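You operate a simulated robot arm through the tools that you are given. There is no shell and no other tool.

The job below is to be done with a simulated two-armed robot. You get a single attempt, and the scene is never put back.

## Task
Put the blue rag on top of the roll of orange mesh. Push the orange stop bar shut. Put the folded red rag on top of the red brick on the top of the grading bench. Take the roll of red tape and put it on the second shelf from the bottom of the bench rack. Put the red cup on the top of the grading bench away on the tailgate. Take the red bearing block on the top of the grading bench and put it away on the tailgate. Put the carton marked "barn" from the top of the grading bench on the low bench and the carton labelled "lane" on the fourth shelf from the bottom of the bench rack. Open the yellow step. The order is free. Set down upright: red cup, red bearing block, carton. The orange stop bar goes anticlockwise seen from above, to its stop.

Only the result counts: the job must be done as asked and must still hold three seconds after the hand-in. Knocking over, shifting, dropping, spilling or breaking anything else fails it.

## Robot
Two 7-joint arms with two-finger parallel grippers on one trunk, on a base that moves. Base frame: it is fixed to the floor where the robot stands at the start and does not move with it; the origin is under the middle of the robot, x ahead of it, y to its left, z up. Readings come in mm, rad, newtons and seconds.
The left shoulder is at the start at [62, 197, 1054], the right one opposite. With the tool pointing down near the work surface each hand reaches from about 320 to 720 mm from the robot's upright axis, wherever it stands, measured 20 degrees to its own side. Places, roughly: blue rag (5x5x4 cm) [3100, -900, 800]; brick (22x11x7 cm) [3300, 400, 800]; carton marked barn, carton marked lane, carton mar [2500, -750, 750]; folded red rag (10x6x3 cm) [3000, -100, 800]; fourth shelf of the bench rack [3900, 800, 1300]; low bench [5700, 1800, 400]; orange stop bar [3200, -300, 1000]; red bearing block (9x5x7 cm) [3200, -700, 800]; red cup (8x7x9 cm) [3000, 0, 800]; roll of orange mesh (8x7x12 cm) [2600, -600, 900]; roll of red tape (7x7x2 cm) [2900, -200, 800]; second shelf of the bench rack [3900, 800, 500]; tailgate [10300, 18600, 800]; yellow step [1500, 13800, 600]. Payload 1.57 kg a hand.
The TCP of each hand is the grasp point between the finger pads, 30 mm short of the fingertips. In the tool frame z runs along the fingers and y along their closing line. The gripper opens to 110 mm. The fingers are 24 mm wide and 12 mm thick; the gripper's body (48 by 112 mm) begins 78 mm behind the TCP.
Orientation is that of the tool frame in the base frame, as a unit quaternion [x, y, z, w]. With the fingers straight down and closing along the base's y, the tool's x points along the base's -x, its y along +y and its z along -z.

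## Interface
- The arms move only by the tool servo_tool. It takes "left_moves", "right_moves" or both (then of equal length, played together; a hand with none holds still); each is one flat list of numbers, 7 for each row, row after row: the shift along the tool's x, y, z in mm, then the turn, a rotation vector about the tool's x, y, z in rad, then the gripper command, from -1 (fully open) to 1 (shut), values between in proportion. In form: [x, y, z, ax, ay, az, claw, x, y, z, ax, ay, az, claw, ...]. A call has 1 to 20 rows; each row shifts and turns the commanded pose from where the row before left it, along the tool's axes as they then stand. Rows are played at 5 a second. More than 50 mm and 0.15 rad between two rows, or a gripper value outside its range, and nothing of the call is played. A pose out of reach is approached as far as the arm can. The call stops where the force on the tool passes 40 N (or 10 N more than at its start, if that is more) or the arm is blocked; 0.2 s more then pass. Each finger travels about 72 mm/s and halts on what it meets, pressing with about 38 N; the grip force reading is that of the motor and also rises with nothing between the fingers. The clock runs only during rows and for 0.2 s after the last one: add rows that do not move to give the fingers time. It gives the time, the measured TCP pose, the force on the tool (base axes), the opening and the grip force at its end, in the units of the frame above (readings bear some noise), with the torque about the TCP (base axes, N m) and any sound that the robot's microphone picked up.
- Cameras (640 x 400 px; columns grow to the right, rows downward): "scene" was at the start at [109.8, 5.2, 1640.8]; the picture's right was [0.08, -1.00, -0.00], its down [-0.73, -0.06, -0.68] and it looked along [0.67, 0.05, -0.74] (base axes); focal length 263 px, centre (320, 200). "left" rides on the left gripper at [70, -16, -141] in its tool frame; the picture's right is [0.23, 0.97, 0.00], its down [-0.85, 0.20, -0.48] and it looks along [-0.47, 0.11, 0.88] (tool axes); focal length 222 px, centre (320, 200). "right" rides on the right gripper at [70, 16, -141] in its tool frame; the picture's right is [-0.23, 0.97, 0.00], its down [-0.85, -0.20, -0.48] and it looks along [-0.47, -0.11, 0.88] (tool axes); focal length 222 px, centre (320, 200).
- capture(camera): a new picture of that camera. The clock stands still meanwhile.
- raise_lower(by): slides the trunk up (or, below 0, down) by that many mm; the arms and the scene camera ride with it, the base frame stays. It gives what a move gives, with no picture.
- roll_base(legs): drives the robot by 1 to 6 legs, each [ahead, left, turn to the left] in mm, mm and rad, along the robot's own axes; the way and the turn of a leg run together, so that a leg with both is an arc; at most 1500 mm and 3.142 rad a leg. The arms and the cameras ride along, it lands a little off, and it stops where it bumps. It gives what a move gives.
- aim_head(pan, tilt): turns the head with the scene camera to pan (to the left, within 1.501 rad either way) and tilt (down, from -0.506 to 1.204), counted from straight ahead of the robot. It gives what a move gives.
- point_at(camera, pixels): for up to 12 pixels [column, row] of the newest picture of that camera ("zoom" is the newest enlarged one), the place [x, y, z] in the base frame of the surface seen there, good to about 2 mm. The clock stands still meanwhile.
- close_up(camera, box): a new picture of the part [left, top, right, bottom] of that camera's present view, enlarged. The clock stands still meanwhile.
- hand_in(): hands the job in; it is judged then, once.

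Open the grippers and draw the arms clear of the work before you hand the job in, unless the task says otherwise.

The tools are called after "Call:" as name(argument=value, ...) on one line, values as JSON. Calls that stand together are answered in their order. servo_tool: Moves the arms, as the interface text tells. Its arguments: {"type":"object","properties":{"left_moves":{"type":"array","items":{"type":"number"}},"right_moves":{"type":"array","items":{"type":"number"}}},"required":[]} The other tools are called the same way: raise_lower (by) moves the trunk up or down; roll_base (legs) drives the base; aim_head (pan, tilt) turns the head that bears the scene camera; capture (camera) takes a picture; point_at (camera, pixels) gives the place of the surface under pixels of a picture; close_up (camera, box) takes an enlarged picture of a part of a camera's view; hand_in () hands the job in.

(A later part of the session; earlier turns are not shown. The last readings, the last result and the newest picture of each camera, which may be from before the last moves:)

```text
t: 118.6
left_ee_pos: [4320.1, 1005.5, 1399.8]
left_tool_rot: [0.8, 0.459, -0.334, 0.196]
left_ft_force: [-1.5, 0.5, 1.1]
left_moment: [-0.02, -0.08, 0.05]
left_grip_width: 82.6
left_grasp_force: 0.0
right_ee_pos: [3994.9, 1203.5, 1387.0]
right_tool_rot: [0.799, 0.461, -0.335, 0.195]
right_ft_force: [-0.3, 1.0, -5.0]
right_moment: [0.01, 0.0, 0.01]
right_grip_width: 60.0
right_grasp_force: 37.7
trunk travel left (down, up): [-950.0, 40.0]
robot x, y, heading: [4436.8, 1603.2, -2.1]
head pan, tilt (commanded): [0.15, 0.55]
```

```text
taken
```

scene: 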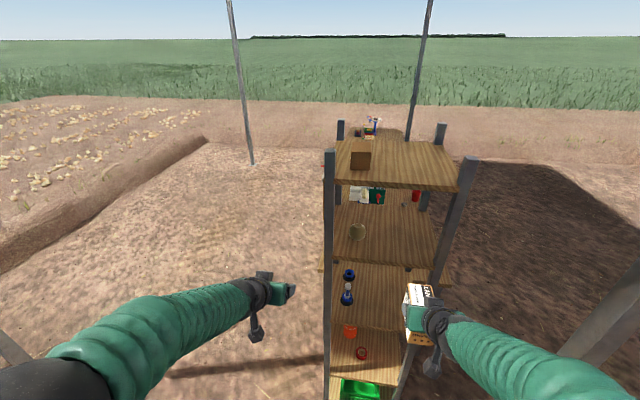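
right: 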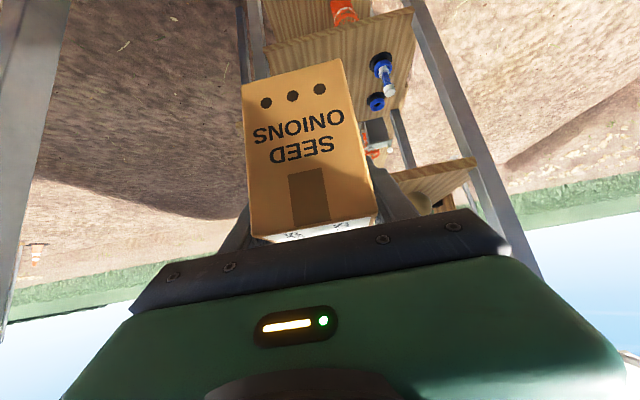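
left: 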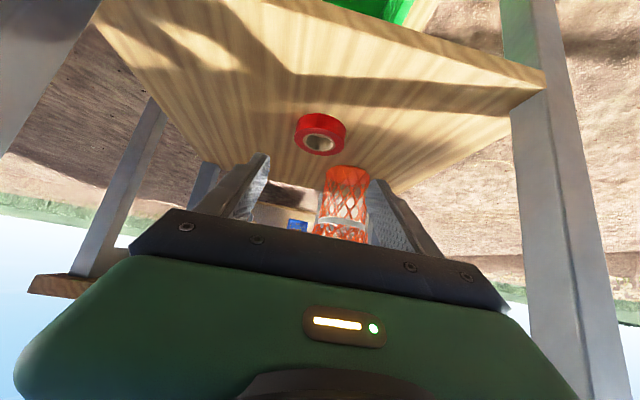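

I query shelf 4, the round object and the two near posts to set the carton's spot.

Call:
close_up(camera="scene", box=[310, 140, 490, 300])

Call:
point_at(camera="scene", pixels=[[385, 250], [430, 255], [345, 258], [357, 232], [363, 230], [446, 230], [441, 250], [334, 230], [334, 250], [400, 188], [395, 263]])

```text
2.50 times, centred on (400, 220) of scene
```

zoom: 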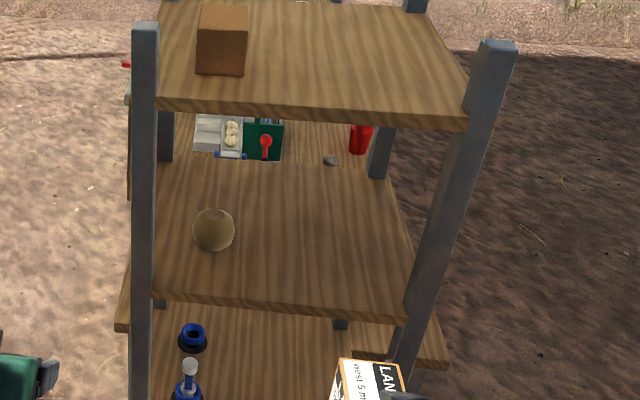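

```text
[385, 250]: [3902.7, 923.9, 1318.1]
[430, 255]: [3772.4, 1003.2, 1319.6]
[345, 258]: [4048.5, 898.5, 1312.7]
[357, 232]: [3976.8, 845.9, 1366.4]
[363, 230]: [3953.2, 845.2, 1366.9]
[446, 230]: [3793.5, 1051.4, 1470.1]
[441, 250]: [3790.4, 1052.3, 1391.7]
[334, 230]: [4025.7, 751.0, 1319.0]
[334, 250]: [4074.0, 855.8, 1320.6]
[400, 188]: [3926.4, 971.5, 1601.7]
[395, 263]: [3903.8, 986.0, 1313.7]
```

Shelf 4's near edge is at u≈2839; target carton centre u≈2765, v≈2834 (between post at v<2740 and the round thing at v>2933). I raise 12 mm, shift the left hand outward, and drive in 290 mm.

Call:
servo_tool(left_moves=[0, 30, 0, 0, 0, 0, -0.5, 0, 30, 0, 0, 0, 0, -0.5], right_moves=[-4.2, 6, -4.2, 0, 0, 0, 1, -4.2, 6, -4.2, 0, 0, 0, 1])

Call:
roll_base(legs=[[200, 0, 0]])

Call:
capture(camera="scene")

Call:
capture(camera="right")

```text
t: 119.2
left_ee_pos: [4387.7, 965.6, 1397.4]
left_tool_rot: [0.799, 0.461, -0.338, 0.189]
left_ft_force: [0.4, -0.3, -0.3]
left_moment: [0.02, 0.02, -0.06]
left_grip_width: 82.3
left_grasp_force: 0.0
right_ee_pos: [4026.0, 1184.6, 1399.9]
right_tool_rot: [0.796, 0.464, -0.338, 0.189]
right_ft_force: [1.6, -0.9, -3.4]
right_moment: [0.01, 0.02, -0.08]
right_grip_width: 60.0
right_grasp_force: 37.7
trunk travel left (down, up): [-950.0, 40.0]
robot x, y, heading: [4438.2, 1604.0, -2.092]
head pan, tilt (commanded): [0.15, 0.55]
```

```text
t: 120.8
left_ee_pos: [4274.7, 805.6, 1404.4]
left_tool_rot: [0.798, 0.46, -0.336, 0.197]
left_ft_force: [-0.7, 0.0, 0.7]
left_moment: [0.02, -0.03, 0.01]
left_grip_width: 82.7
left_grasp_force: 0.0
right_ee_pos: [3910.1, 1026.0, 1399.0]
right_tool_rot: [0.796, 0.462, -0.337, 0.197]
right_ft_force: [0.9, -0.1, -4.4]
right_moment: [0.02, 0.01, 0.04]
right_grip_width: 59.9
right_grasp_force: 37.6
trunk travel left (down, up): [-950.0, 40.0]
robot x, y, heading: [4334.7, 1427.0, -2.094]
head pan, tilt (commanded): [0.15, 0.55]
```

```text
taken
```

scene: 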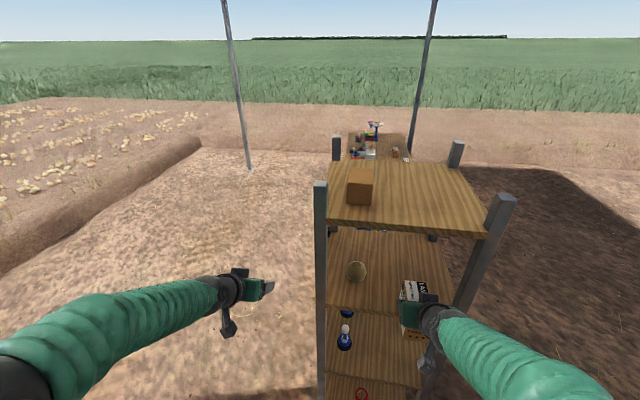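

```text
taken
```

right: 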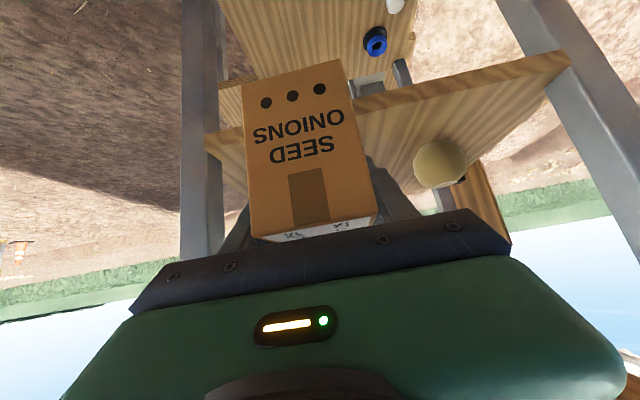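

Carton front is at the shelf edge and between post and round thing. I extend the right hand 111 mm in, then look.

Call:
servo_tool(right_moves=[-19.6, 0, 19.6, 0, 0, 0, 1, -19.6, 0, 19.6, 0, 0, 0, 1, -19.6, 0, 19.6, 0, 0, 0, 1, -19.6, 0, 19.6, 0, 0, 0, 1])

Call:
capture(camera="right")

Call:
close_up(camera="scene", box=[310, 180, 510, 305])

```text
t: 121.8
left_ee_pos: [4275.3, 797.4, 1400.3]
left_tool_rot: [0.798, 0.461, -0.336, 0.194]
left_ft_force: [-0.9, 0.3, 0.6]
left_moment: [0.05, 0.03, -0.01]
left_grip_width: 82.5
left_grasp_force: 0.0
right_ee_pos: [3857.3, 918.6, 1398.0]
right_tool_rot: [0.797, 0.463, -0.335, 0.193]
right_ft_force: [0.0, -0.6, -4.9]
right_moment: [-0.01, -0.02, -0.01]
right_grip_width: 59.7
right_grasp_force: 38.3
trunk travel left (down, up): [-950.0, 40.0]
robot x, y, heading: [4335.9, 1431.9, -2.095]
head pan, tilt (commanded): [0.15, 0.55]
```

```text
taken
```

right: 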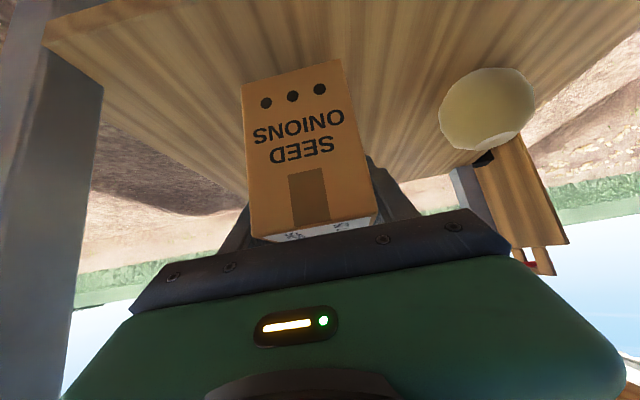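

```text
3.20 times, centred on (410, 242) of scene
```

zoom: 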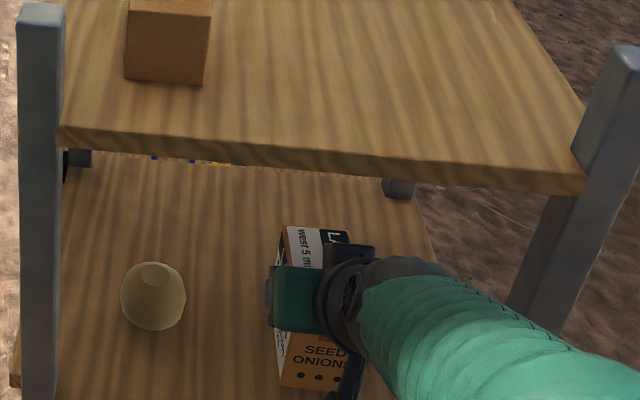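

Carton is fully over the shelf (centre u≈2757, v≈2849). I lower 18 mm and check for contact.

Call:
servo_tool(right_moves=[6.4, 0, 6.4, 0, 0, 0, 1, 6.4, 0, 6.4, 0, 0, 0, 1, 0, 0, 0, 0, 0, 0, 1])

Call:
capture(camera="right")

```text
t: 122.6
left_ee_pos: [4273.6, 800.1, 1401.6]
left_tool_rot: [0.798, 0.461, -0.334, 0.196]
left_ft_force: [-0.1, 0.0, -0.4]
left_moment: [-0.01, -0.04, 0.02]
left_grip_width: 82.4
left_grasp_force: 0.1
right_ee_pos: [3854.5, 923.0, 1379.7]
right_tool_rot: [0.797, 0.463, -0.335, 0.194]
right_ft_force: [-0.2, 0.8, -4.3]
right_moment: [-0.03, -0.01, 0.01]
right_grip_width: 60.3
right_grasp_force: 38.0
trunk travel left (down, up): [-950.0, 40.0]
robot x, y, heading: [4334.0, 1429.7, -2.092]
head pan, tilt (commanded): [0.15, 0.55]
```

```text
taken
```

right: 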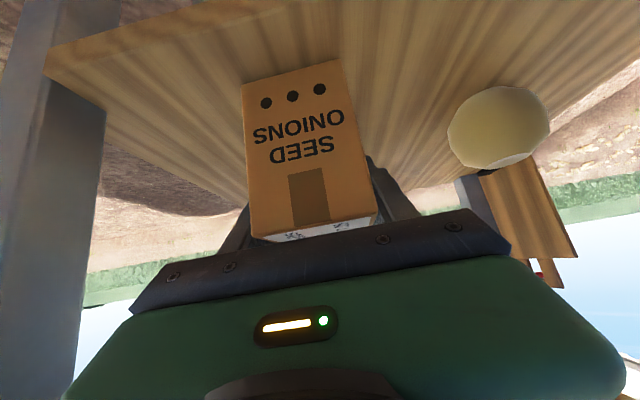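

Still the full 4.3 N weight in the hand; I lower 3 mm more.

Call:
servo_tool(right_moves=[1.1, 0, 1.1, 0, 0, 0, 1, 1.1, 0, 1.1, 0, 0, 0, 1, 0, 0, 0, 0, 0, 0, 1])

```text
t: 123.4
left_ee_pos: [4275.8, 799.2, 1400.1]
left_tool_rot: [0.798, 0.461, -0.335, 0.195]
left_ft_force: [0.2, 0.1, 0.3]
left_moment: [0.0, 0.0, 0.03]
left_grip_width: 82.5
left_grasp_force: 0.0
right_ee_pos: [3857.9, 922.0, 1378.1]
right_tool_rot: [0.797, 0.463, -0.336, 0.194]
right_ft_force: [0.7, -0.5, -4.3]
right_moment: [0.01, 0.0, 0.02]
right_grip_width: 59.6
right_grasp_force: 37.7
trunk travel left (down, up): [-950.0, 40.0]
robot x, y, heading: [4336.9, 1429.0, -2.092]
head pan, tilt (commanded): [0.15, 0.55]
```

Still no contact; another 2.5 mm in small steps.

Call:
servo_tool(right_moves=[0.8, 0, 0.8, 0, 0, 0, 1, 0.8, 0, 0.8, 0, 0, 0, 1, 0, 0, 0, 0, 0, 0, 1])

```text
t: 124.2
left_ee_pos: [4279.1, 799.4, 1401.8]
left_tool_rot: [0.798, 0.461, -0.336, 0.195]
left_ft_force: [-0.3, 0.2, 0.0]
left_moment: [0.03, -0.01, 0.01]
left_grip_width: 82.5
left_grasp_force: 0.2
right_ee_pos: [3858.9, 921.6, 1378.1]
right_tool_rot: [0.796, 0.463, -0.339, 0.194]
right_ft_force: [-3.0, 0.1, 9.5]
right_moment: [0.43, -0.56, 0.08]
right_grip_width: 59.8
right_grasp_force: 37.9
trunk travel left (down, up): [-950.0, 40.0]
robot x, y, heading: [4337.2, 1428.1, -2.094]
head pan, tilt (commanded): [0.15, 0.55]
```

Contact (≈+9.5 N). I open the fingers and withdraw along the tool axis.

Call:
servo_tool(right_moves=[-0.7, 0, -0.7, 0, 0, 0, 0.4, 0, 0, 0, 0, 0, 0, -0.4, 0, 0, 0, 0, 0, 0, -0.5, 0, 0, -30, 0, 0, 0, -0.5, 0, 0, -40, 0, 0, 0, -0.5, 0, 0, -40, 0, 0, 0, -0.5, 0, 0, -40, 0, 0, 0, -0.5])

Call:
capture(camera="right")

Call:
capture(camera="scene")

```text
t: 125.8
left_ee_pos: [4278.8, 800.9, 1401.4]
left_tool_rot: [0.797, 0.461, -0.337, 0.195]
left_ft_force: [0.1, 0.4, 0.3]
left_moment: [0.02, -0.01, -0.04]
left_grip_width: 82.5
left_grasp_force: 0.0
right_ee_pos: [3915.8, 1014.9, 1483.0]
right_tool_rot: [0.796, 0.463, -0.337, 0.194]
right_ft_force: [0.6, 0.0, 0.0]
right_moment: [-0.01, 0.0, 0.0]
right_grip_width: 82.3
right_grasp_force: 0.0
trunk travel left (down, up): [-950.0, 40.0]
robot x, y, heading: [4337.0, 1433.3, -2.086]
head pan, tilt (commanded): [0.15, 0.55]
```

```text
taken
```

right: 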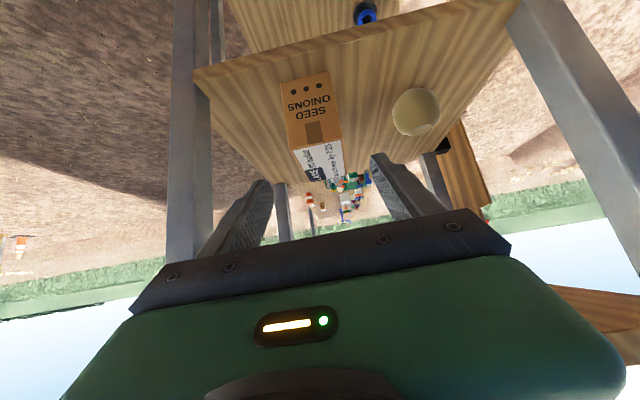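

```text
taken
```

scene: 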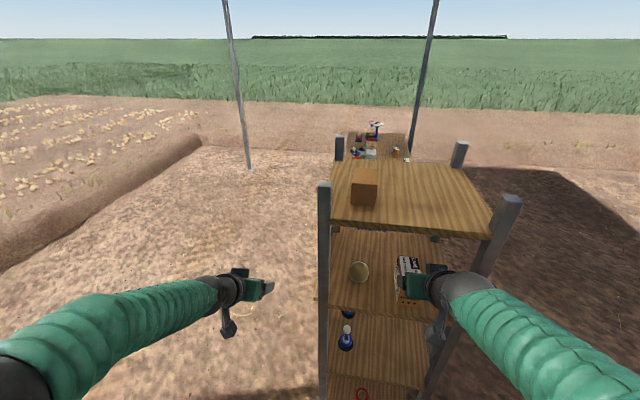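

LANE stands upright on shelf 4 beside the round object. I back off, lower the trunk to its start height and return both hands to pointing down.

Call:
roll_base(legs=[[-320, 0, 0]])

Call:
raise_lower(by=-300)

Call:
servo_tool(left_moves=[0, -10, 0, 0, 0.1309, 0, -1, 0, -10, 0, 0, 0.1309, 0, -1, 0, -10, 0, 0, 0.1309, 0, -1, 0, -10, 0, 0, 0.1309, 0, -1, 0, -10, 0, 0, 0.1309, 0, -1, 0, -10, 0, 0, 0.1309, 0, -1, 30, 0, 0, 0, 0, 0, -1, 30, 0, 0, 0, 0, 0, -1, 30, 0, 0, 0, 0, 0, -1], right_moves=[0, -10, 0, 0, 0.1309, 0, -1, 0, -10, 0, 0, 0.1309, 0, -1, 0, -10, 0, 0, 0.1309, 0, -1, 0, -10, 0, 0, 0.1309, 0, -1, 0, 0, 0, 0, 0.1309, 0, -1, 0, 0, 0, 0, 0.1309, 0, -1, 30, 0, 25, 0, 0, 0, -1, 30, 0, 25, 0, 0, 0, -1, 30, 0, 25, 0, 0, 0, -1])

Call:
aim_head(pan=0.3, tilt=0.4)

Call:
capture(camera="scene")

```text
t: 127.9
left_ee_pos: [4432.3, 1072.2, 1397.2]
left_tool_rot: [0.8, 0.459, -0.336, 0.192]
left_ft_force: [-0.4, -0.1, -0.7]
left_moment: [-0.01, 0.03, 0.02]
left_grip_width: 82.8
left_grasp_force: 0.2
right_ee_pos: [4069.3, 1288.6, 1480.3]
right_tool_rot: [0.798, 0.462, -0.336, 0.192]
right_ft_force: [-0.2, 0.4, 0.6]
right_moment: [-0.03, -0.05, 0.01]
right_grip_width: 82.7
right_grasp_force: 0.1
trunk travel left (down, up): [-950.0, 40.0]
robot x, y, heading: [4496.1, 1705.6, -2.1]
head pan, tilt (commanded): [0.15, 0.55]
```

```text
t: 130.9
left_ee_pos: [4434.3, 1076.9, 1102.2]
left_tool_rot: [0.799, 0.459, -0.337, 0.193]
left_ft_force: [-0.4, 0.7, 0.5]
left_moment: [-0.01, -0.03, -0.03]
left_grip_width: 82.7
left_grasp_force: 0.0
right_ee_pos: [4072.2, 1295.1, 1183.5]
right_tool_rot: [0.798, 0.461, -0.338, 0.192]
right_ft_force: [0.1, 0.6, 0.2]
right_moment: [-0.03, 0.0, -0.03]
right_grip_width: 82.4
right_grasp_force: 0.1
trunk travel left (down, up): [-650.0, 340.0]
robot x, y, heading: [4497.7, 1707.4, -2.1]
head pan, tilt (commanded): [0.15, 0.55]
```

```text
t: 132.9
left_ee_pos: [4428.0, 1184.7, 1100.4]
left_tool_rot: [0.868, 0.497, -0.005, 0.003]
left_ft_force: [0.2, -0.4, 0.1]
left_moment: [0.02, 0.01, 0.0]
left_grip_width: 110.4
left_grasp_force: 0.1
right_ee_pos: [4082.8, 1392.9, 1105.1]
right_tool_rot: [0.867, 0.499, -0.007, 0.002]
right_ft_force: [-0.3, -0.4, -0.9]
right_moment: [-0.01, -0.02, -0.03]
right_grip_width: 110.1
right_grasp_force: 0.1
trunk travel left (down, up): [-650.0, 340.0]
robot x, y, heading: [4497.0, 1709.0, -2.101]
head pan, tilt (commanded): [0.15, 0.55]
```

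```text
t: 133.6
left_ee_pos: [4428.6, 1184.7, 1101.9]
left_tool_rot: [0.868, 0.497, -0.005, 0.003]
left_ft_force: [-0.3, -0.3, -0.3]
left_moment: [0.01, -0.01, 0.03]
left_grip_width: 109.8
left_grasp_force: 0.3
right_ee_pos: [4082.0, 1392.2, 1107.2]
right_tool_rot: [0.866, 0.499, -0.008, 0.001]
right_ft_force: [0.1, 0.2, 0.1]
right_moment: [-0.03, 0.01, 0.0]
right_grip_width: 110.1
right_grasp_force: 0.0
trunk travel left (down, up): [-650.0, 340.0]
robot x, y, heading: [4491.2, 1706.1, -2.1]
head pan, tilt (commanded): [0.3, 0.4]
```

```text
taken
```

scene: 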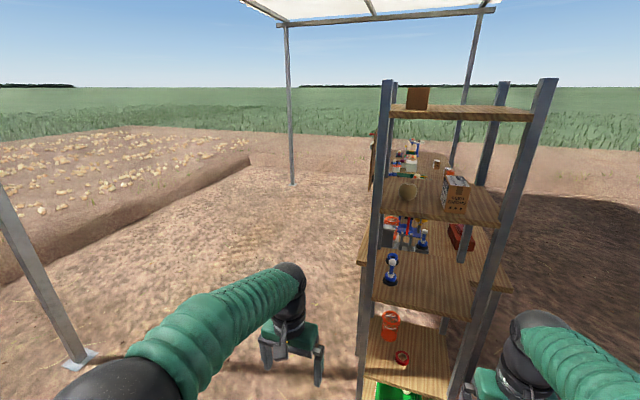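

I check the rear poles' feet and the brown panel near the rack's rear post before driving around to the back.

Call:
point_at(camera="scene", pixels=[[80, 355], [292, 183], [373, 165], [373, 140], [369, 185], [376, 250], [200, 200], [330, 230], [362, 250]])

Call:
close_up(camera="scene", box=[340, 80, 460, 155])

```text
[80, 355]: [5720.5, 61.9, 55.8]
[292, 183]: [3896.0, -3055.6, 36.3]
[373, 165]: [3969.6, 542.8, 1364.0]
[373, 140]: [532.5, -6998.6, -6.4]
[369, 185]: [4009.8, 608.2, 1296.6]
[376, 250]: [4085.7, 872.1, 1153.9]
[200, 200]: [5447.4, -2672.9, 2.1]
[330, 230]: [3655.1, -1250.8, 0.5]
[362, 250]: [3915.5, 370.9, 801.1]
```

```text
5.33 times, centred on (400, 118) of scene
```

zoom: 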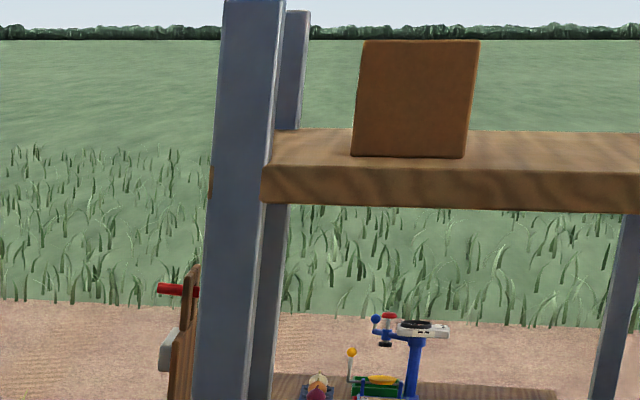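

The lane behind the bench is free. I drive ahead 200, strafe to v≈3890, and go along the back of the bench.

Call:
roll_base(legs=[[200, 0, 0], [0, 900, -0.006], [1200, 0, 0], [1100, 0, 0]])

Call:
aim_head(pan=-1.0, tilt=0.6)

Call:
capture(camera="scene")

```text
t: 150.5
left_ee_pos: [3917.6, -1440.6, 1100.8]
left_tool_rot: [0.868, 0.497, -0.006, 0.004]
left_ft_force: [0.3, 0.2, 1.4]
left_moment: [-0.03, -0.02, -0.01]
left_grip_width: 110.4
left_grasp_force: 0.0
right_ee_pos: [3572.3, -1230.9, 1106.0]
right_tool_rot: [0.867, 0.497, -0.008, 0.002]
right_ft_force: [-0.5, 0.0, 0.7]
right_moment: [0.01, -0.02, 0.02]
right_grip_width: 110.0
right_grasp_force: 0.1
trunk travel left (down, up): [-650.0, 340.0]
robot x, y, heading: [3987.2, -920.0, -2.101]
head pan, tilt (commanded): [0.3, 0.4]
```

```text
t: 152.0
left_ee_pos: [3918.3, -1440.7, 1101.0]
left_tool_rot: [0.868, 0.496, -0.006, 0.004]
left_ft_force: [-0.6, -0.6, -0.1]
left_moment: [0.03, -0.05, -0.03]
left_grip_width: 110.0
left_grasp_force: 0.0
right_ee_pos: [3573.1, -1230.3, 1106.9]
right_tool_rot: [0.868, 0.497, -0.008, 0.001]
right_ft_force: [-0.5, 0.1, -0.3]
right_moment: [-0.02, -0.02, 0.05]
right_grip_width: 109.8
right_grasp_force: 0.0
trunk travel left (down, up): [-650.0, 340.0]
robot x, y, heading: [3988.4, -915.5, -2.105]
head pan, tilt (commanded): [-1.0, 0.6]
```

```text
taken
```

scene: 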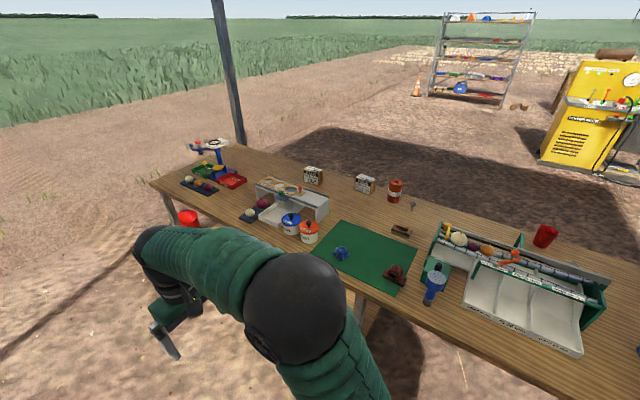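

I turn right to face the bench's rear side and move up to it.

Call:
roll_base(legs=[[0, 0, -1.572], [350, 0, 0]])

Call:
aim_head(pan=0.0, tilt=0.9)

Call:
capture(camera="scene")

Call:
capture(camera="right")

```text
t: 158.1
left_ee_pos: [3169.6, -669.7, 1102.8]
left_tool_rot: [0.964, -0.266, -0.008, -0.002]
left_ft_force: [-0.2, -0.4, -0.9]
left_moment: [-0.02, -0.01, 0.0]
left_grip_width: 110.0
left_grasp_force: 0.0
right_ee_pos: [3380.1, -327.0, 1107.7]
right_tool_rot: [0.965, -0.264, -0.007, -0.005]
right_ft_force: [0.7, -1.0, 0.5]
right_moment: [-0.03, -0.02, -0.02]
right_grip_width: 109.9
right_grasp_force: 0.2
trunk travel left (down, up): [-650.0, 340.0]
robot x, y, heading: [3687.0, -745.1, 2.607]
head pan, tilt (commanded): [-1.0, 0.6]
```

```text
t: 159.3
left_ee_pos: [3167.8, -671.7, 1102.0]
left_tool_rot: [0.964, -0.265, -0.007, -0.002]
left_ft_force: [0.5, -0.1, 0.3]
left_moment: [0.04, 0.01, -0.02]
left_grip_width: 109.9
left_grasp_force: 0.0
right_ee_pos: [3379.6, -326.0, 1105.4]
right_tool_rot: [0.964, -0.264, -0.006, -0.004]
right_ft_force: [0.4, -0.3, -0.6]
right_moment: [-0.03, -0.01, 0.0]
right_grip_width: 110.0
right_grasp_force: 0.0
trunk travel left (down, up): [-650.0, 340.0]
robot x, y, heading: [3687.5, -739.2, 2.605]
head pan, tilt (commanded): [0.0, 0.901]
```

```text
taken
```

scene: 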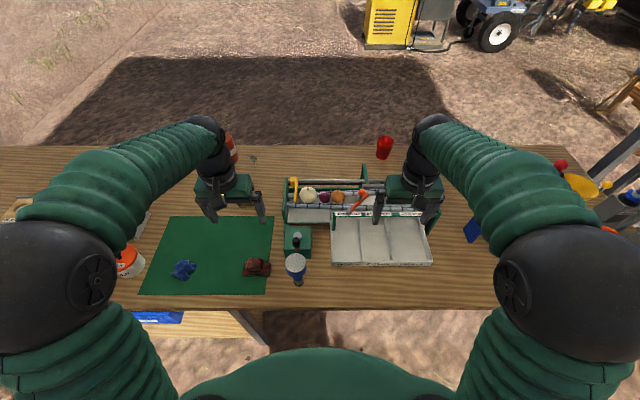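

```text
taken
```

right: 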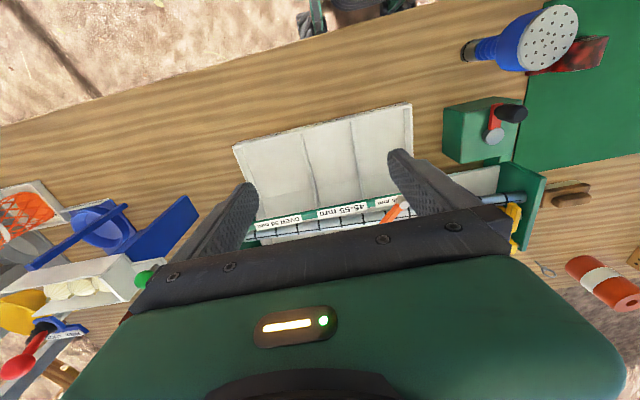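

I zoom on the trough and stop bar from the rear.

Call:
close_up(camera="scene", box=[275, 165, 435, 265])

Call:
point_at(camera="zoom", pixels=[[368, 100], [338, 172], [300, 190], [315, 150], [300, 60], [290, 215], [165, 215], [345, 195], [320, 165], [250, 110], [350, 145], [280, 190]])

```text
4.00 times, centred on (355, 215) of scene
```

zoom: 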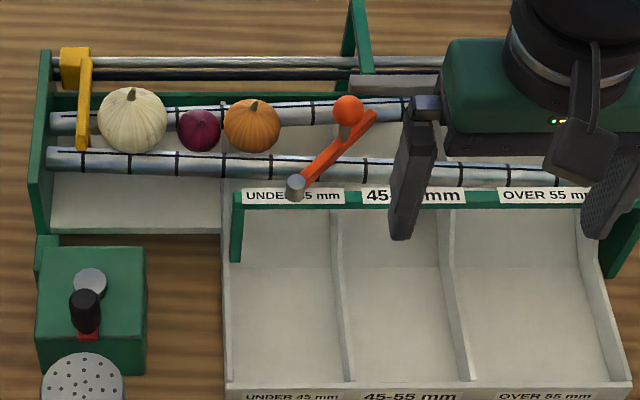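

```text
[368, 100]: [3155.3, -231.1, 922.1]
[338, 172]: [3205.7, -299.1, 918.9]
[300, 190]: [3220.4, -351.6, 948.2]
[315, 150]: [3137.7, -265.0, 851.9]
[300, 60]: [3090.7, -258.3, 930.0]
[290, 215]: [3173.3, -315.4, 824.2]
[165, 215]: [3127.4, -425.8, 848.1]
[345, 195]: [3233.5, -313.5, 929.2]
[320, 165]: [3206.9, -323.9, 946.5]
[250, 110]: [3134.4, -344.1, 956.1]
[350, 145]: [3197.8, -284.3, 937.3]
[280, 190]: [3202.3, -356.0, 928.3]
```

The stop bar pivots at about (3220,-352) on the back rail; its knob is near u≈1380, v≈2887. I close the right gripper and bring it above the knob's west side, clear above, to look.

Call:
servo_tool(right_moves=[-40.5, 6.2, 0, 0, 0, 0, 0, -40.5, 6.2, 0, 0, 0, 0, 1, -40.5, 6.2, 0, 0, 0, 0, 1, -40.5, 6.2, 0, 0, 0, 0, 1, 0, 0, 0, 0, 0, 0, 1, 0, 0, 0, 0, 0, 0, 1])

Call:
capture(camera="right")

Call:
close_up(camera="scene", box=[275, 165, 435, 265])

```text
t: 160.8
left_ee_pos: [3169.1, -671.0, 1102.2]
left_tool_rot: [0.964, -0.266, -0.007, -0.002]
left_ft_force: [1.2, 0.7, -0.2]
left_moment: [-0.02, -0.01, 0.0]
left_grip_width: 110.3
left_grasp_force: 0.0
right_ee_pos: [3226.7, -265.8, 1108.4]
right_tool_rot: [0.964, -0.265, -0.007, -0.004]
right_ft_force: [-0.3, -0.1, -0.1]
right_moment: [-0.01, 0.0, 0.02]
right_grip_width: 0.0
right_grasp_force: 21.4
trunk travel left (down, up): [-650.0, 340.0]
robot x, y, heading: [3688.2, -745.0, 2.599]
head pan, tilt (commanded): [0.0, 0.901]
```

```text
taken
```

right: 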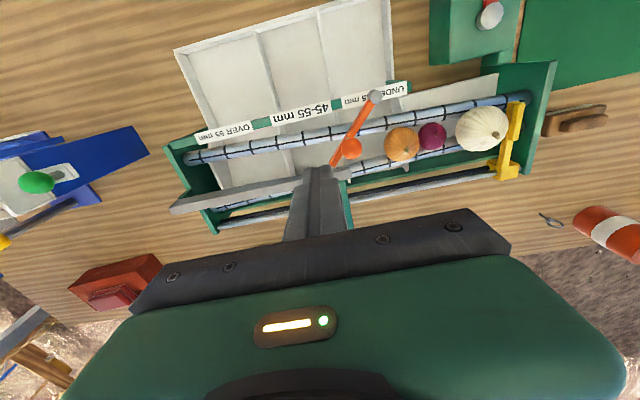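

```text
4.00 times, centred on (355, 215) of scene
```

zoom: 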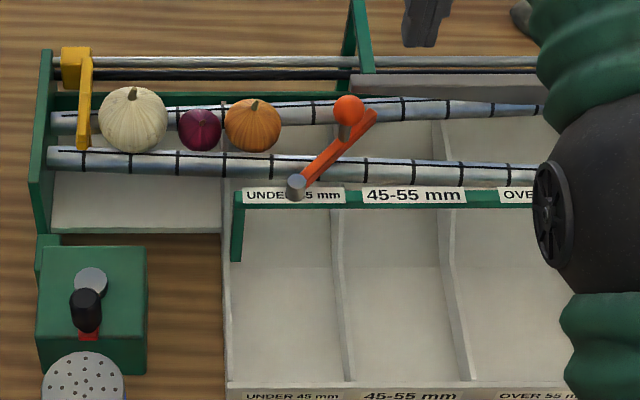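

I query knob, bar and plate points from both pictures.

Call:
point_at(camera="zoom", pixels=[[348, 108], [340, 108], [356, 108], [296, 181], [325, 160], [340, 145], [368, 118], [360, 83], [375, 78], [253, 125], [430, 80], [345, 132]])

Call:
point_at(camera="right", pixels=[[351, 148], [376, 95], [365, 118], [334, 162], [300, 180], [240, 193], [403, 145], [180, 207], [318, 172], [350, 200]])

```text
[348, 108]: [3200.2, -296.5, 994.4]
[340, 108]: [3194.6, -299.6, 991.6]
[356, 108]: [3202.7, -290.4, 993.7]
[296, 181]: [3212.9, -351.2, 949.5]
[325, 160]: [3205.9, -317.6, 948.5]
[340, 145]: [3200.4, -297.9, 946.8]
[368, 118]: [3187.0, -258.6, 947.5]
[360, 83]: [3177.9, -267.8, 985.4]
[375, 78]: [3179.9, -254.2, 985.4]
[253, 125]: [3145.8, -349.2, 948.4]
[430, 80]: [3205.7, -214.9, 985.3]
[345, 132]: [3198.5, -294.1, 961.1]
```

```text
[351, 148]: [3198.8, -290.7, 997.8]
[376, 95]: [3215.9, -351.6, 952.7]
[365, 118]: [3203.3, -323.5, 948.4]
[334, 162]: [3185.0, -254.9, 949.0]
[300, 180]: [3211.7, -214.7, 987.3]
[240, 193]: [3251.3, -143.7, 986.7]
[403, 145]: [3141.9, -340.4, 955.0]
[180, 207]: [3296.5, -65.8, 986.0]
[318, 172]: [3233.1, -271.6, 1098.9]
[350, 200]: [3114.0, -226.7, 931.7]
```

Knob centre ≈(u1379, v2896, z986); plate end lies at v≈2868 just south. I lower the closed fingers beside the knob (13 mm gap) to TCP z≈1000.

Call:
servo_tool(right_moves=[0, 0, 36, 0, 0, 0, 1, 0, 0, 36, 0, 0, 0, 1, 0, 0, 36, 0, 0, 0, 1, 0, 0, 0, 0, 0, 0, 1])

Call:
capture(camera="right")

Call:
close_up(camera="scene", box=[315, 165, 411, 225])

```text
t: 161.8
left_ee_pos: [3167.9, -671.2, 1104.4]
left_tool_rot: [0.964, -0.266, -0.008, -0.002]
left_ft_force: [0.2, 0.8, -0.7]
left_moment: [-0.01, 0.01, 0.0]
left_grip_width: 109.8
left_grasp_force: 0.0
right_ee_pos: [3224.6, -264.1, 999.8]
right_tool_rot: [0.965, -0.263, -0.007, -0.004]
right_ft_force: [0.3, 0.2, -0.1]
right_moment: [0.01, -0.01, 0.01]
right_grip_width: 0.1
right_grasp_force: 21.0
trunk travel left (down, up): [-650.0, 340.0]
robot x, y, heading: [3688.7, -742.8, 2.604]
head pan, tilt (commanded): [0.0, 0.901]
```

```text
taken
```

right: 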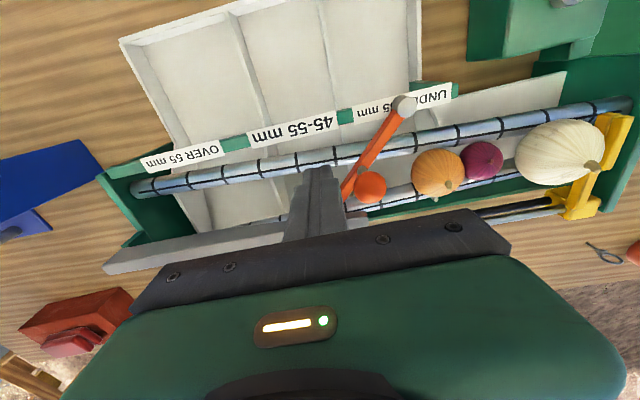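

```text
6.67 times, centred on (363, 195) of scene
```

zoom: 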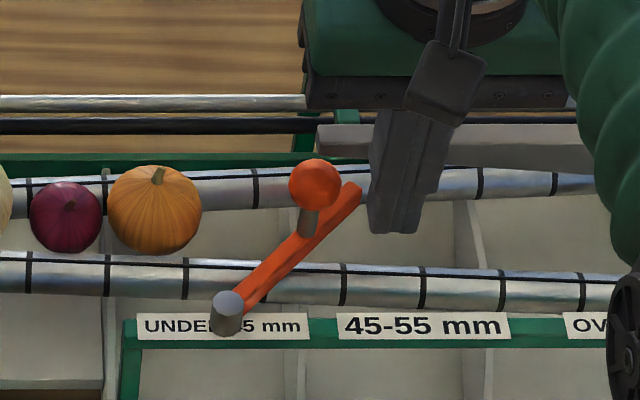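

Fingers stand on the open side of the knob. I push it toward −u (anticlockwise) in small steps.

Call:
servo_tool(right_moves=[-3.2, 8, 0, 0, 0, 0, 1, -3.2, 8, 0, 0, 0, 0, 1, -3.2, 8, 0, 0, 0, 0, 1, -3.2, 8, 0, 0, 0, 0, 1, -3.2, 8, 0, 0, 0, 0, 1, -3.2, 8, 0, 0, 0, 0, 1, 0, 5, 0, 0, 0, 0, 1, 0, 4, 0, 0, 0, 0, 1])

Call:
close_up(camera="scene", box=[315, 165, 411, 225])

Call:
capture(camera="right")

```text
t: 163.6
left_ee_pos: [3168.6, -669.3, 1101.2]
left_tool_rot: [0.964, -0.266, -0.007, -0.001]
left_ft_force: [-0.3, -0.3, -0.3]
left_moment: [-0.01, 0.0, 0.03]
left_grip_width: 109.9
left_grasp_force: 0.1
right_ee_pos: [3181.3, -303.5, 1000.0]
right_tool_rot: [0.964, -0.264, -0.005, -0.004]
right_ft_force: [3.3, 0.1, 1.9]
right_moment: [0.0, -0.01, -0.02]
right_grip_width: 0.0
right_grasp_force: 21.3
trunk travel left (down, up): [-650.0, 340.0]
robot x, y, heading: [3683.7, -740.1, 2.608]
head pan, tilt (commanded): [0.0, 0.901]
```

```text
6.67 times, centred on (363, 195) of scene
```

zoom: 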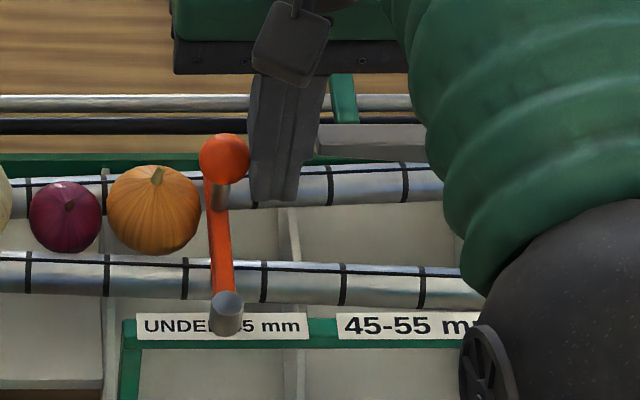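

```text
taken
```

right: 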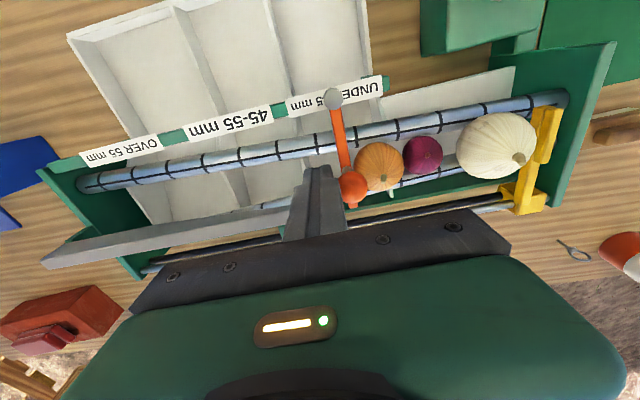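

Bar is now about perpendicular across the rollers, with small contact force (3 N). I push 2 mm more and read the force.

Call:
servo_tool(right_moves=[0, 1, 0, 0, 0, 0, 1, 0, 1, 0, 0, 0, 0, 1, 0, 0, 0, 0, 0, 0, 1])

Call:
close_up(camera="scene", box=[325, 170, 373, 200])

```text
t: 164.3
left_ee_pos: [3169.3, -668.9, 1101.9]
left_tool_rot: [0.964, -0.266, -0.007, -0.001]
left_ft_force: [0.3, 0.2, -0.2]
left_moment: [-0.01, 0.03, 0.01]
left_grip_width: 110.2
left_grasp_force: 0.1
right_ee_pos: [3180.4, -303.2, 1000.9]
right_tool_rot: [0.964, -0.265, -0.007, -0.004]
right_ft_force: [3.5, 5.9, 1.5]
right_moment: [0.13, -0.05, -0.09]
right_grip_width: 0.0
right_grasp_force: 21.9
trunk travel left (down, up): [-650.0, 340.0]
robot x, y, heading: [3686.5, -739.9, 2.603]
head pan, tilt (commanded): [0.0, 0.901]
```

```text
13.33 times, centred on (349, 185) of scene
```

zoom: 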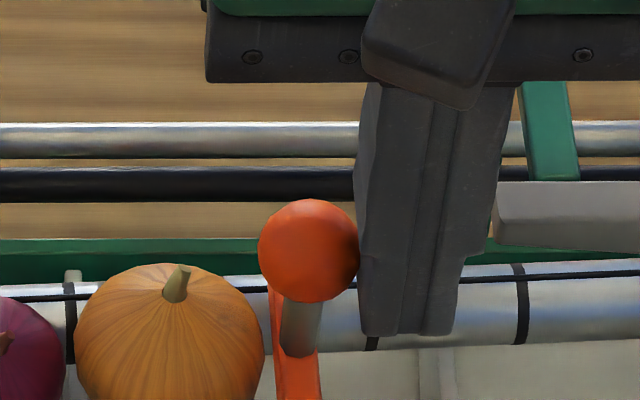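

Reaction rose to ~7 N along +u. I push another 2.5 mm to confirm it is against its stop.

Call:
servo_tool(right_moves=[0, 1.2, 0, 0, 0, 0, 1, 0, 1.3, 0, 0, 0, 0, 1, 0, 0, 0, 0, 0, 0, 1])

Call:
close_up(camera="scene", box=[325, 170, 373, 200])

```text
t: 165.2
left_ee_pos: [3170.6, -667.1, 1104.0]
left_tool_rot: [0.964, -0.267, -0.008, -0.001]
left_ft_force: [-0.1, -0.3, 0.1]
left_moment: [-0.01, 0.0, -0.03]
left_grip_width: 109.9
left_grasp_force: 0.2
right_ee_pos: [3182.1, -304.3, 1001.0]
right_tool_rot: [0.964, -0.264, -0.007, -0.003]
right_ft_force: [7.6, 16.1, 2.3]
right_moment: [0.27, -0.1, -0.16]
right_grip_width: 0.1
right_grasp_force: 21.3
trunk travel left (down, up): [-650.0, 340.0]
robot x, y, heading: [3686.6, -743.3, 2.607]
head pan, tilt (commanded): [0.0, 0.901]
```

```text
13.33 times, centred on (349, 185) of scene
```

zoom: 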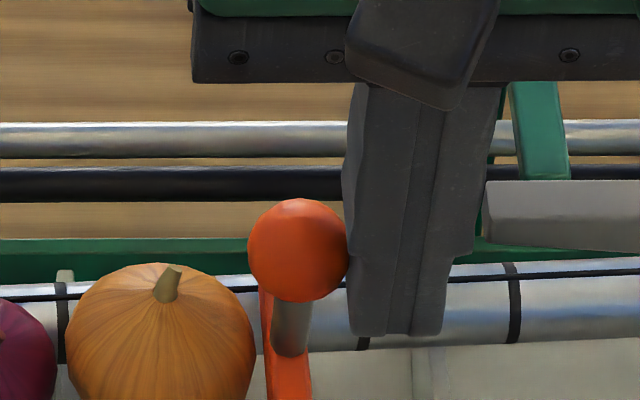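

The reaction climbed stiffly to ~18 N: the bar is against its stop, not touching the gourd. I withdraw the fingers and lift away.

Call:
servo_tool(right_moves=[2, -10, 0, 0, 0, 0, 1, 3, -20, 0, 0, 0, 0, 1, 0, 0, -40, 0, 0, 0, 1, 0, 0, -40, 0, 0, 0, 0.5, 0, 0, -30, 0, 0, 0, -1, 40, 0, 0, 0, 0, 0, -1, 40, 0, 0, 0, 0, 0, -1, 40, 0, 0, 0, 0, 0, -1, 40, -20, 0, 0, 0, 0, -1])

Call:
capture(camera="scene")

Call:
close_up(camera="scene", box=[275, 165, 435, 265])

Call:
capture(camera="left")

```text
t: 167.2
left_ee_pos: [3170.5, -671.5, 1103.0]
left_tool_rot: [0.964, -0.266, -0.009, -0.002]
left_ft_force: [0.6, -0.2, 0.1]
left_moment: [0.02, 0.04, 0.0]
left_grip_width: 110.1
left_grasp_force: 0.1
right_ee_pos: [3349.7, -349.1, 1110.6]
right_tool_rot: [0.964, -0.265, -0.009, -0.004]
right_ft_force: [0.1, 0.0, -0.2]
right_moment: [-0.01, 0.01, -0.01]
right_grip_width: 109.9
right_grasp_force: 0.1
trunk travel left (down, up): [-650.0, 340.0]
robot x, y, heading: [3686.0, -741.0, 2.604]
head pan, tilt (commanded): [0.0, 0.901]
```

```text
taken
```

scene: 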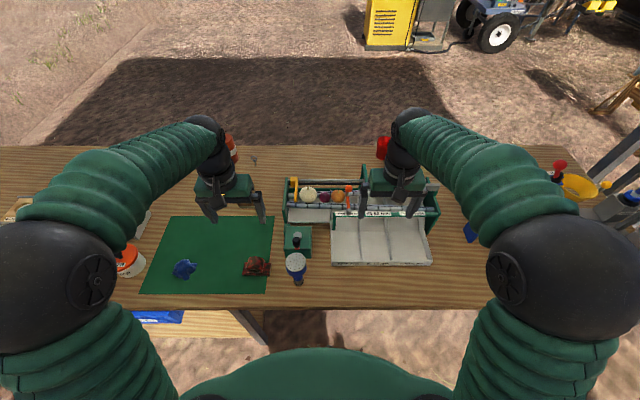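

```text
4.00 times, centred on (355, 215) of scene
```

zoom: 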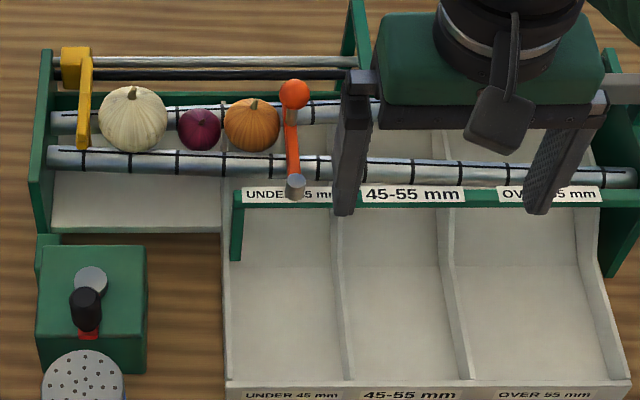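

```text
taken
```

left: 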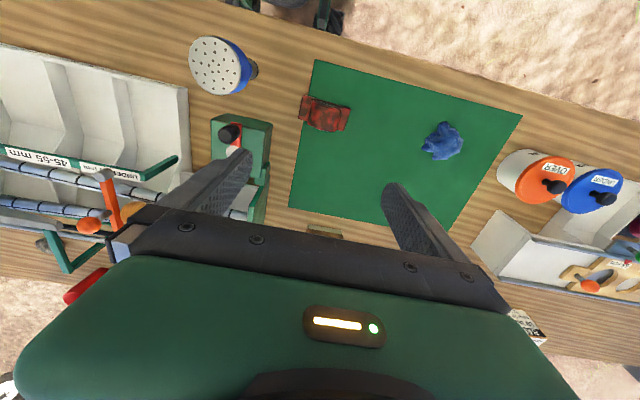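

Stop bar is shut across the rollers; the gourd is unmoved. Next the bearing block and blue rag; I zoom on them.

Call:
close_up(camera="left", box=[260, 60, 500, 210])

Call:
point_at(camera="zoom", pixels=[[120, 110], [110, 155], [232, 130], [170, 190], [160, 125], [200, 150], [150, 165], [490, 210], [430, 235], [535, 240], [485, 170], [485, 265]])

Call:
close_up(camera="scene", box=[150, 235, 310, 300])

Call:
point_at(camera="zoom", pixels=[[375, 105], [375, 150], [475, 105], [475, 160], [425, 90], [440, 130], [400, 120], [425, 160], [105, 130], [140, 100], [180, 140], [140, 155]])

```text
2.67 times, centred on (380, 135) of left
```

zoom: 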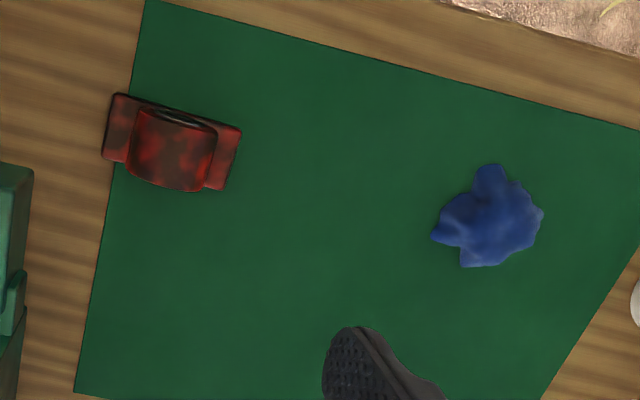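

```text
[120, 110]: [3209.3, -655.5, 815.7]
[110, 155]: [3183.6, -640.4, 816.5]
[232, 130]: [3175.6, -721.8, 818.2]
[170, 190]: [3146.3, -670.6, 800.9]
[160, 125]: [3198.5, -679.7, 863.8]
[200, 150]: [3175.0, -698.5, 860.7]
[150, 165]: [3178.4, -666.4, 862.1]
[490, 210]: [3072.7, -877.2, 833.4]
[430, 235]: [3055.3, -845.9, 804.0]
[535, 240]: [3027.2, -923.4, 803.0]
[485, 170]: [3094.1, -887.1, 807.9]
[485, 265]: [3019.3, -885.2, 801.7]
```

```text
4.00 times, centred on (230, 268) of scene
```

zoom: 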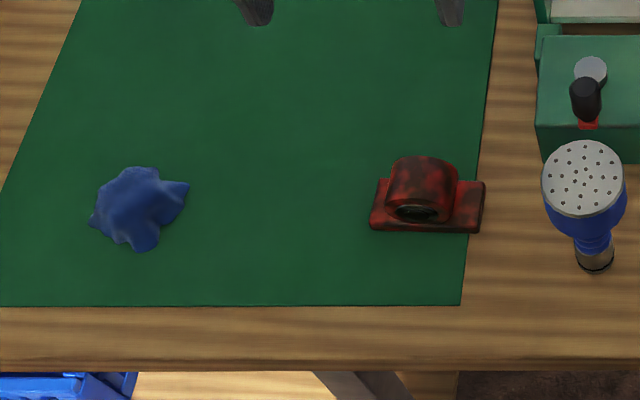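

```text
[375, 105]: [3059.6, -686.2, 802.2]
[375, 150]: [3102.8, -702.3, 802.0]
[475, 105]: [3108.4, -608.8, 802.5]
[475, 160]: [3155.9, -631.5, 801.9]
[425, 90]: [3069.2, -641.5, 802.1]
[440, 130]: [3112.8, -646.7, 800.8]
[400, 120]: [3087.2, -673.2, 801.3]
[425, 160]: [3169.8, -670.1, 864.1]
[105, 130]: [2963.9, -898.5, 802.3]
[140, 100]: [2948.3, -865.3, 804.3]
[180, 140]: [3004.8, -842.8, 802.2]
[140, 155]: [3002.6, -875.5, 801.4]
```

Block centre ≈(3181,-682), base top 816, housing top 864, long axis at ~63°. The left hand is already almost above it: I yaw it +86.6° so the fingers close across its 50 mm faces, and come down to ~970.

Call:
servo_tool(left_moves=[15, 3.8, 0, 0, 0, 0, -1, 0, 0, 12, 0, 0, 0.1374, -1, 0, 0, 12, 0, 0, 0.1374, -1, 0, 0, 12, 0, 0, 0.1374, -1, 0, 0, 12, 0, 0, 0.1374, -1, 0, 0, 12, 0, 0, 0.1374, -1, 0, 0, 12, 0, 0, 0.1374, -1, 0, 0, 12, 0, 0, 0.1374, -1, 0, 0, 12, 0, 0, 0.1374, -1, 0, 0, 12, 0, 0, 0.1374, -1, 0, 0, 12, 0, 0, 0.1374, -1, 0, 0, 12, 0, 0, 0.1374, -1])

Call:
capture(camera="left")

```text
t: 169.8
left_ee_pos: [3177.9, -680.1, 970.4]
left_tool_rot: [-0.519, 0.855, 0.007, -0.002]
left_ft_force: [0.1, 0.5, 0.2]
left_moment: [0.0, 0.02, 0.0]
left_grip_width: 110.0
left_grasp_force: 0.1
right_ee_pos: [3348.0, -347.7, 1109.2]
right_tool_rot: [0.964, -0.264, -0.006, -0.005]
right_ft_force: [0.0, 0.7, -0.2]
right_moment: [0.0, 0.02, -0.01]
right_grip_width: 110.1
right_grasp_force: 0.1
trunk travel left (down, up): [-650.0, 340.0]
robot x, y, heading: [3683.9, -744.4, 2.608]
head pan, tilt (commanded): [0.0, 0.901]
```

```text
taken
```

left: 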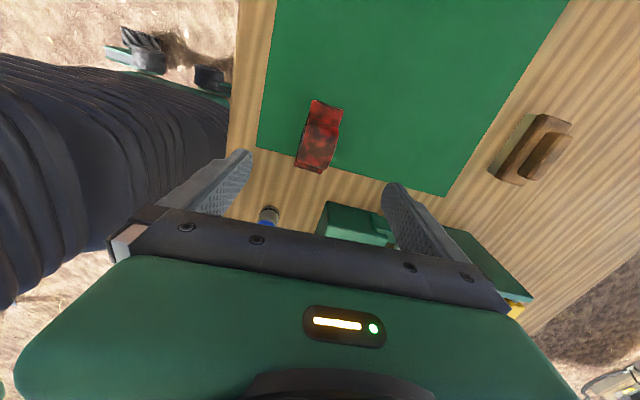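

I query the block outline from this view.

Call:
close_up(camera="left", box=[270, 85, 382, 185])

Call:
point_at(camera="left", pixels=[[313, 102], [340, 108], [322, 170], [298, 165], [322, 135], [308, 130], [338, 135], [312, 155], [328, 118]])

```text
4.00 times, centred on (326, 135) of left
```

zoom: 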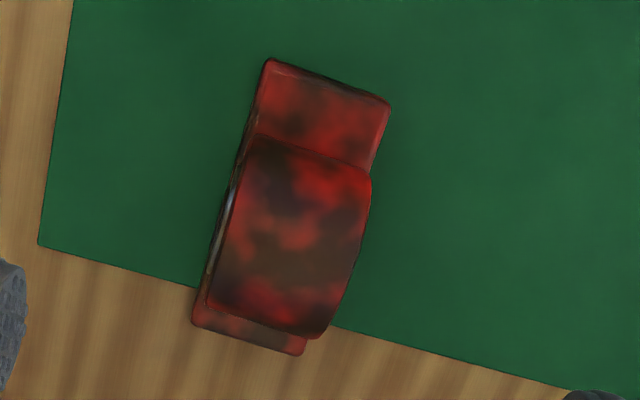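

```text
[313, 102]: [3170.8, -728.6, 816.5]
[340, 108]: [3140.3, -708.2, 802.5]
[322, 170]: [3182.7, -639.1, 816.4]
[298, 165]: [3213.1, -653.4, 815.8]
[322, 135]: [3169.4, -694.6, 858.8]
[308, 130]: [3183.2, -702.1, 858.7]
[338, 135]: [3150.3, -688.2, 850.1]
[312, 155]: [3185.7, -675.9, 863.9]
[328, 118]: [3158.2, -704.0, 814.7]
```

Block centre (3177,-682), axis 60.5°. I fine-align, descend to z≈836 and close.

Call:
servo_tool(left_moves=[2.4, -0.7, 0, 0, 0, 0.035, -1, 0, 0, 45, 0, 0, 0, -1, 0, 0, 45, 0, 0, 0, -1, 0, 0, 44.5, 0, 0, 0, -1, 0, 0, 0, 0, 0, 0, 1, 0, 0, 0, 0, 0, 0, 1, 0, 0, 0, 0, 0, 0, 1, 0, 0, 0, 0, 0, 0, 1, 0, 0, 0, 0, 0, 0, 1])

Call:
capture(camera="left")

```text
t: 171.8
left_ee_pos: [3175.7, -681.2, 836.8]
left_tool_rot: [-0.504, 0.864, 0.007, -0.005]
left_ft_force: [2.3, -1.3, 0.7]
left_moment: [-0.09, -0.14, -0.07]
left_grip_width: 41.9
left_grasp_force: 37.6
right_ee_pos: [3348.4, -347.7, 1109.7]
right_tool_rot: [0.964, -0.264, -0.007, -0.005]
right_ft_force: [0.1, -0.4, -0.7]
right_moment: [-0.02, -0.04, 0.0]
right_grip_width: 110.2
right_grasp_force: 0.0
trunk travel left (down, up): [-650.0, 340.0]
robot x, y, heading: [3686.0, -742.6, 2.609]
head pan, tilt (commanded): [0.0, 0.901]
```

```text
taken
```

left: 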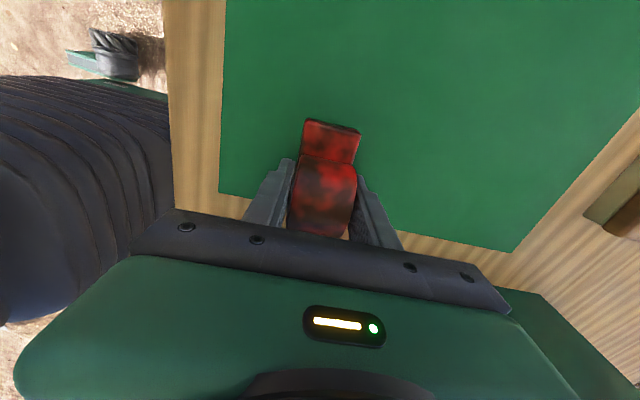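

Gripped at 42 mm. I lift it to about z≈1085.

Call:
servo_tool(left_moves=[0, 0, -10, 0, 0, 0, 1, 0, 0, -40, 0, 0, 0, 1, 0, 0, -50, 0, 0, 0, 1, 0, 0, -50, 0, 0, 0, 1, 0, 0, -50, 0, 0, 0, 1, 0, 0, -50, 0, 0, 0, 1])

Call:
capture(camera="left")

```text
t: 173.2
left_ee_pos: [3181.4, -681.6, 1086.7]
left_tool_rot: [-0.504, 0.864, 0.008, -0.004]
left_ft_force: [-0.2, 0.6, -5.1]
left_moment: [-0.01, 0.06, 0.01]
left_grip_width: 41.8
left_grasp_force: 38.4
right_ee_pos: [3349.6, -346.6, 1110.8]
right_tool_rot: [0.964, -0.264, -0.007, -0.005]
right_ft_force: [0.0, 0.1, 0.0]
right_moment: [-0.02, 0.05, -0.03]
right_grip_width: 110.1
right_grasp_force: 0.1
trunk travel left (down, up): [-650.0, 340.0]
robot x, y, heading: [3683.1, -740.0, 2.602]
head pan, tilt (commanded): [0.0, 0.901]
```

```text
taken
```

left: 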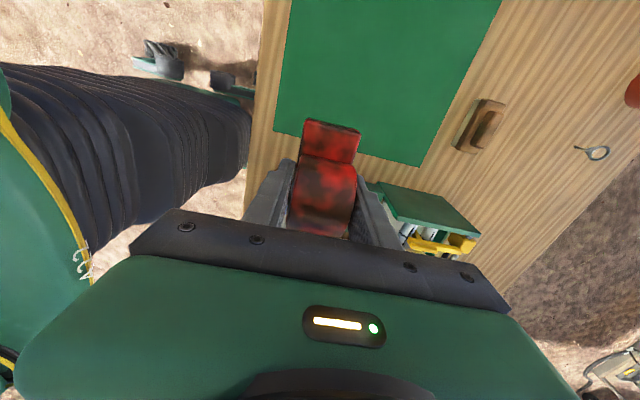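

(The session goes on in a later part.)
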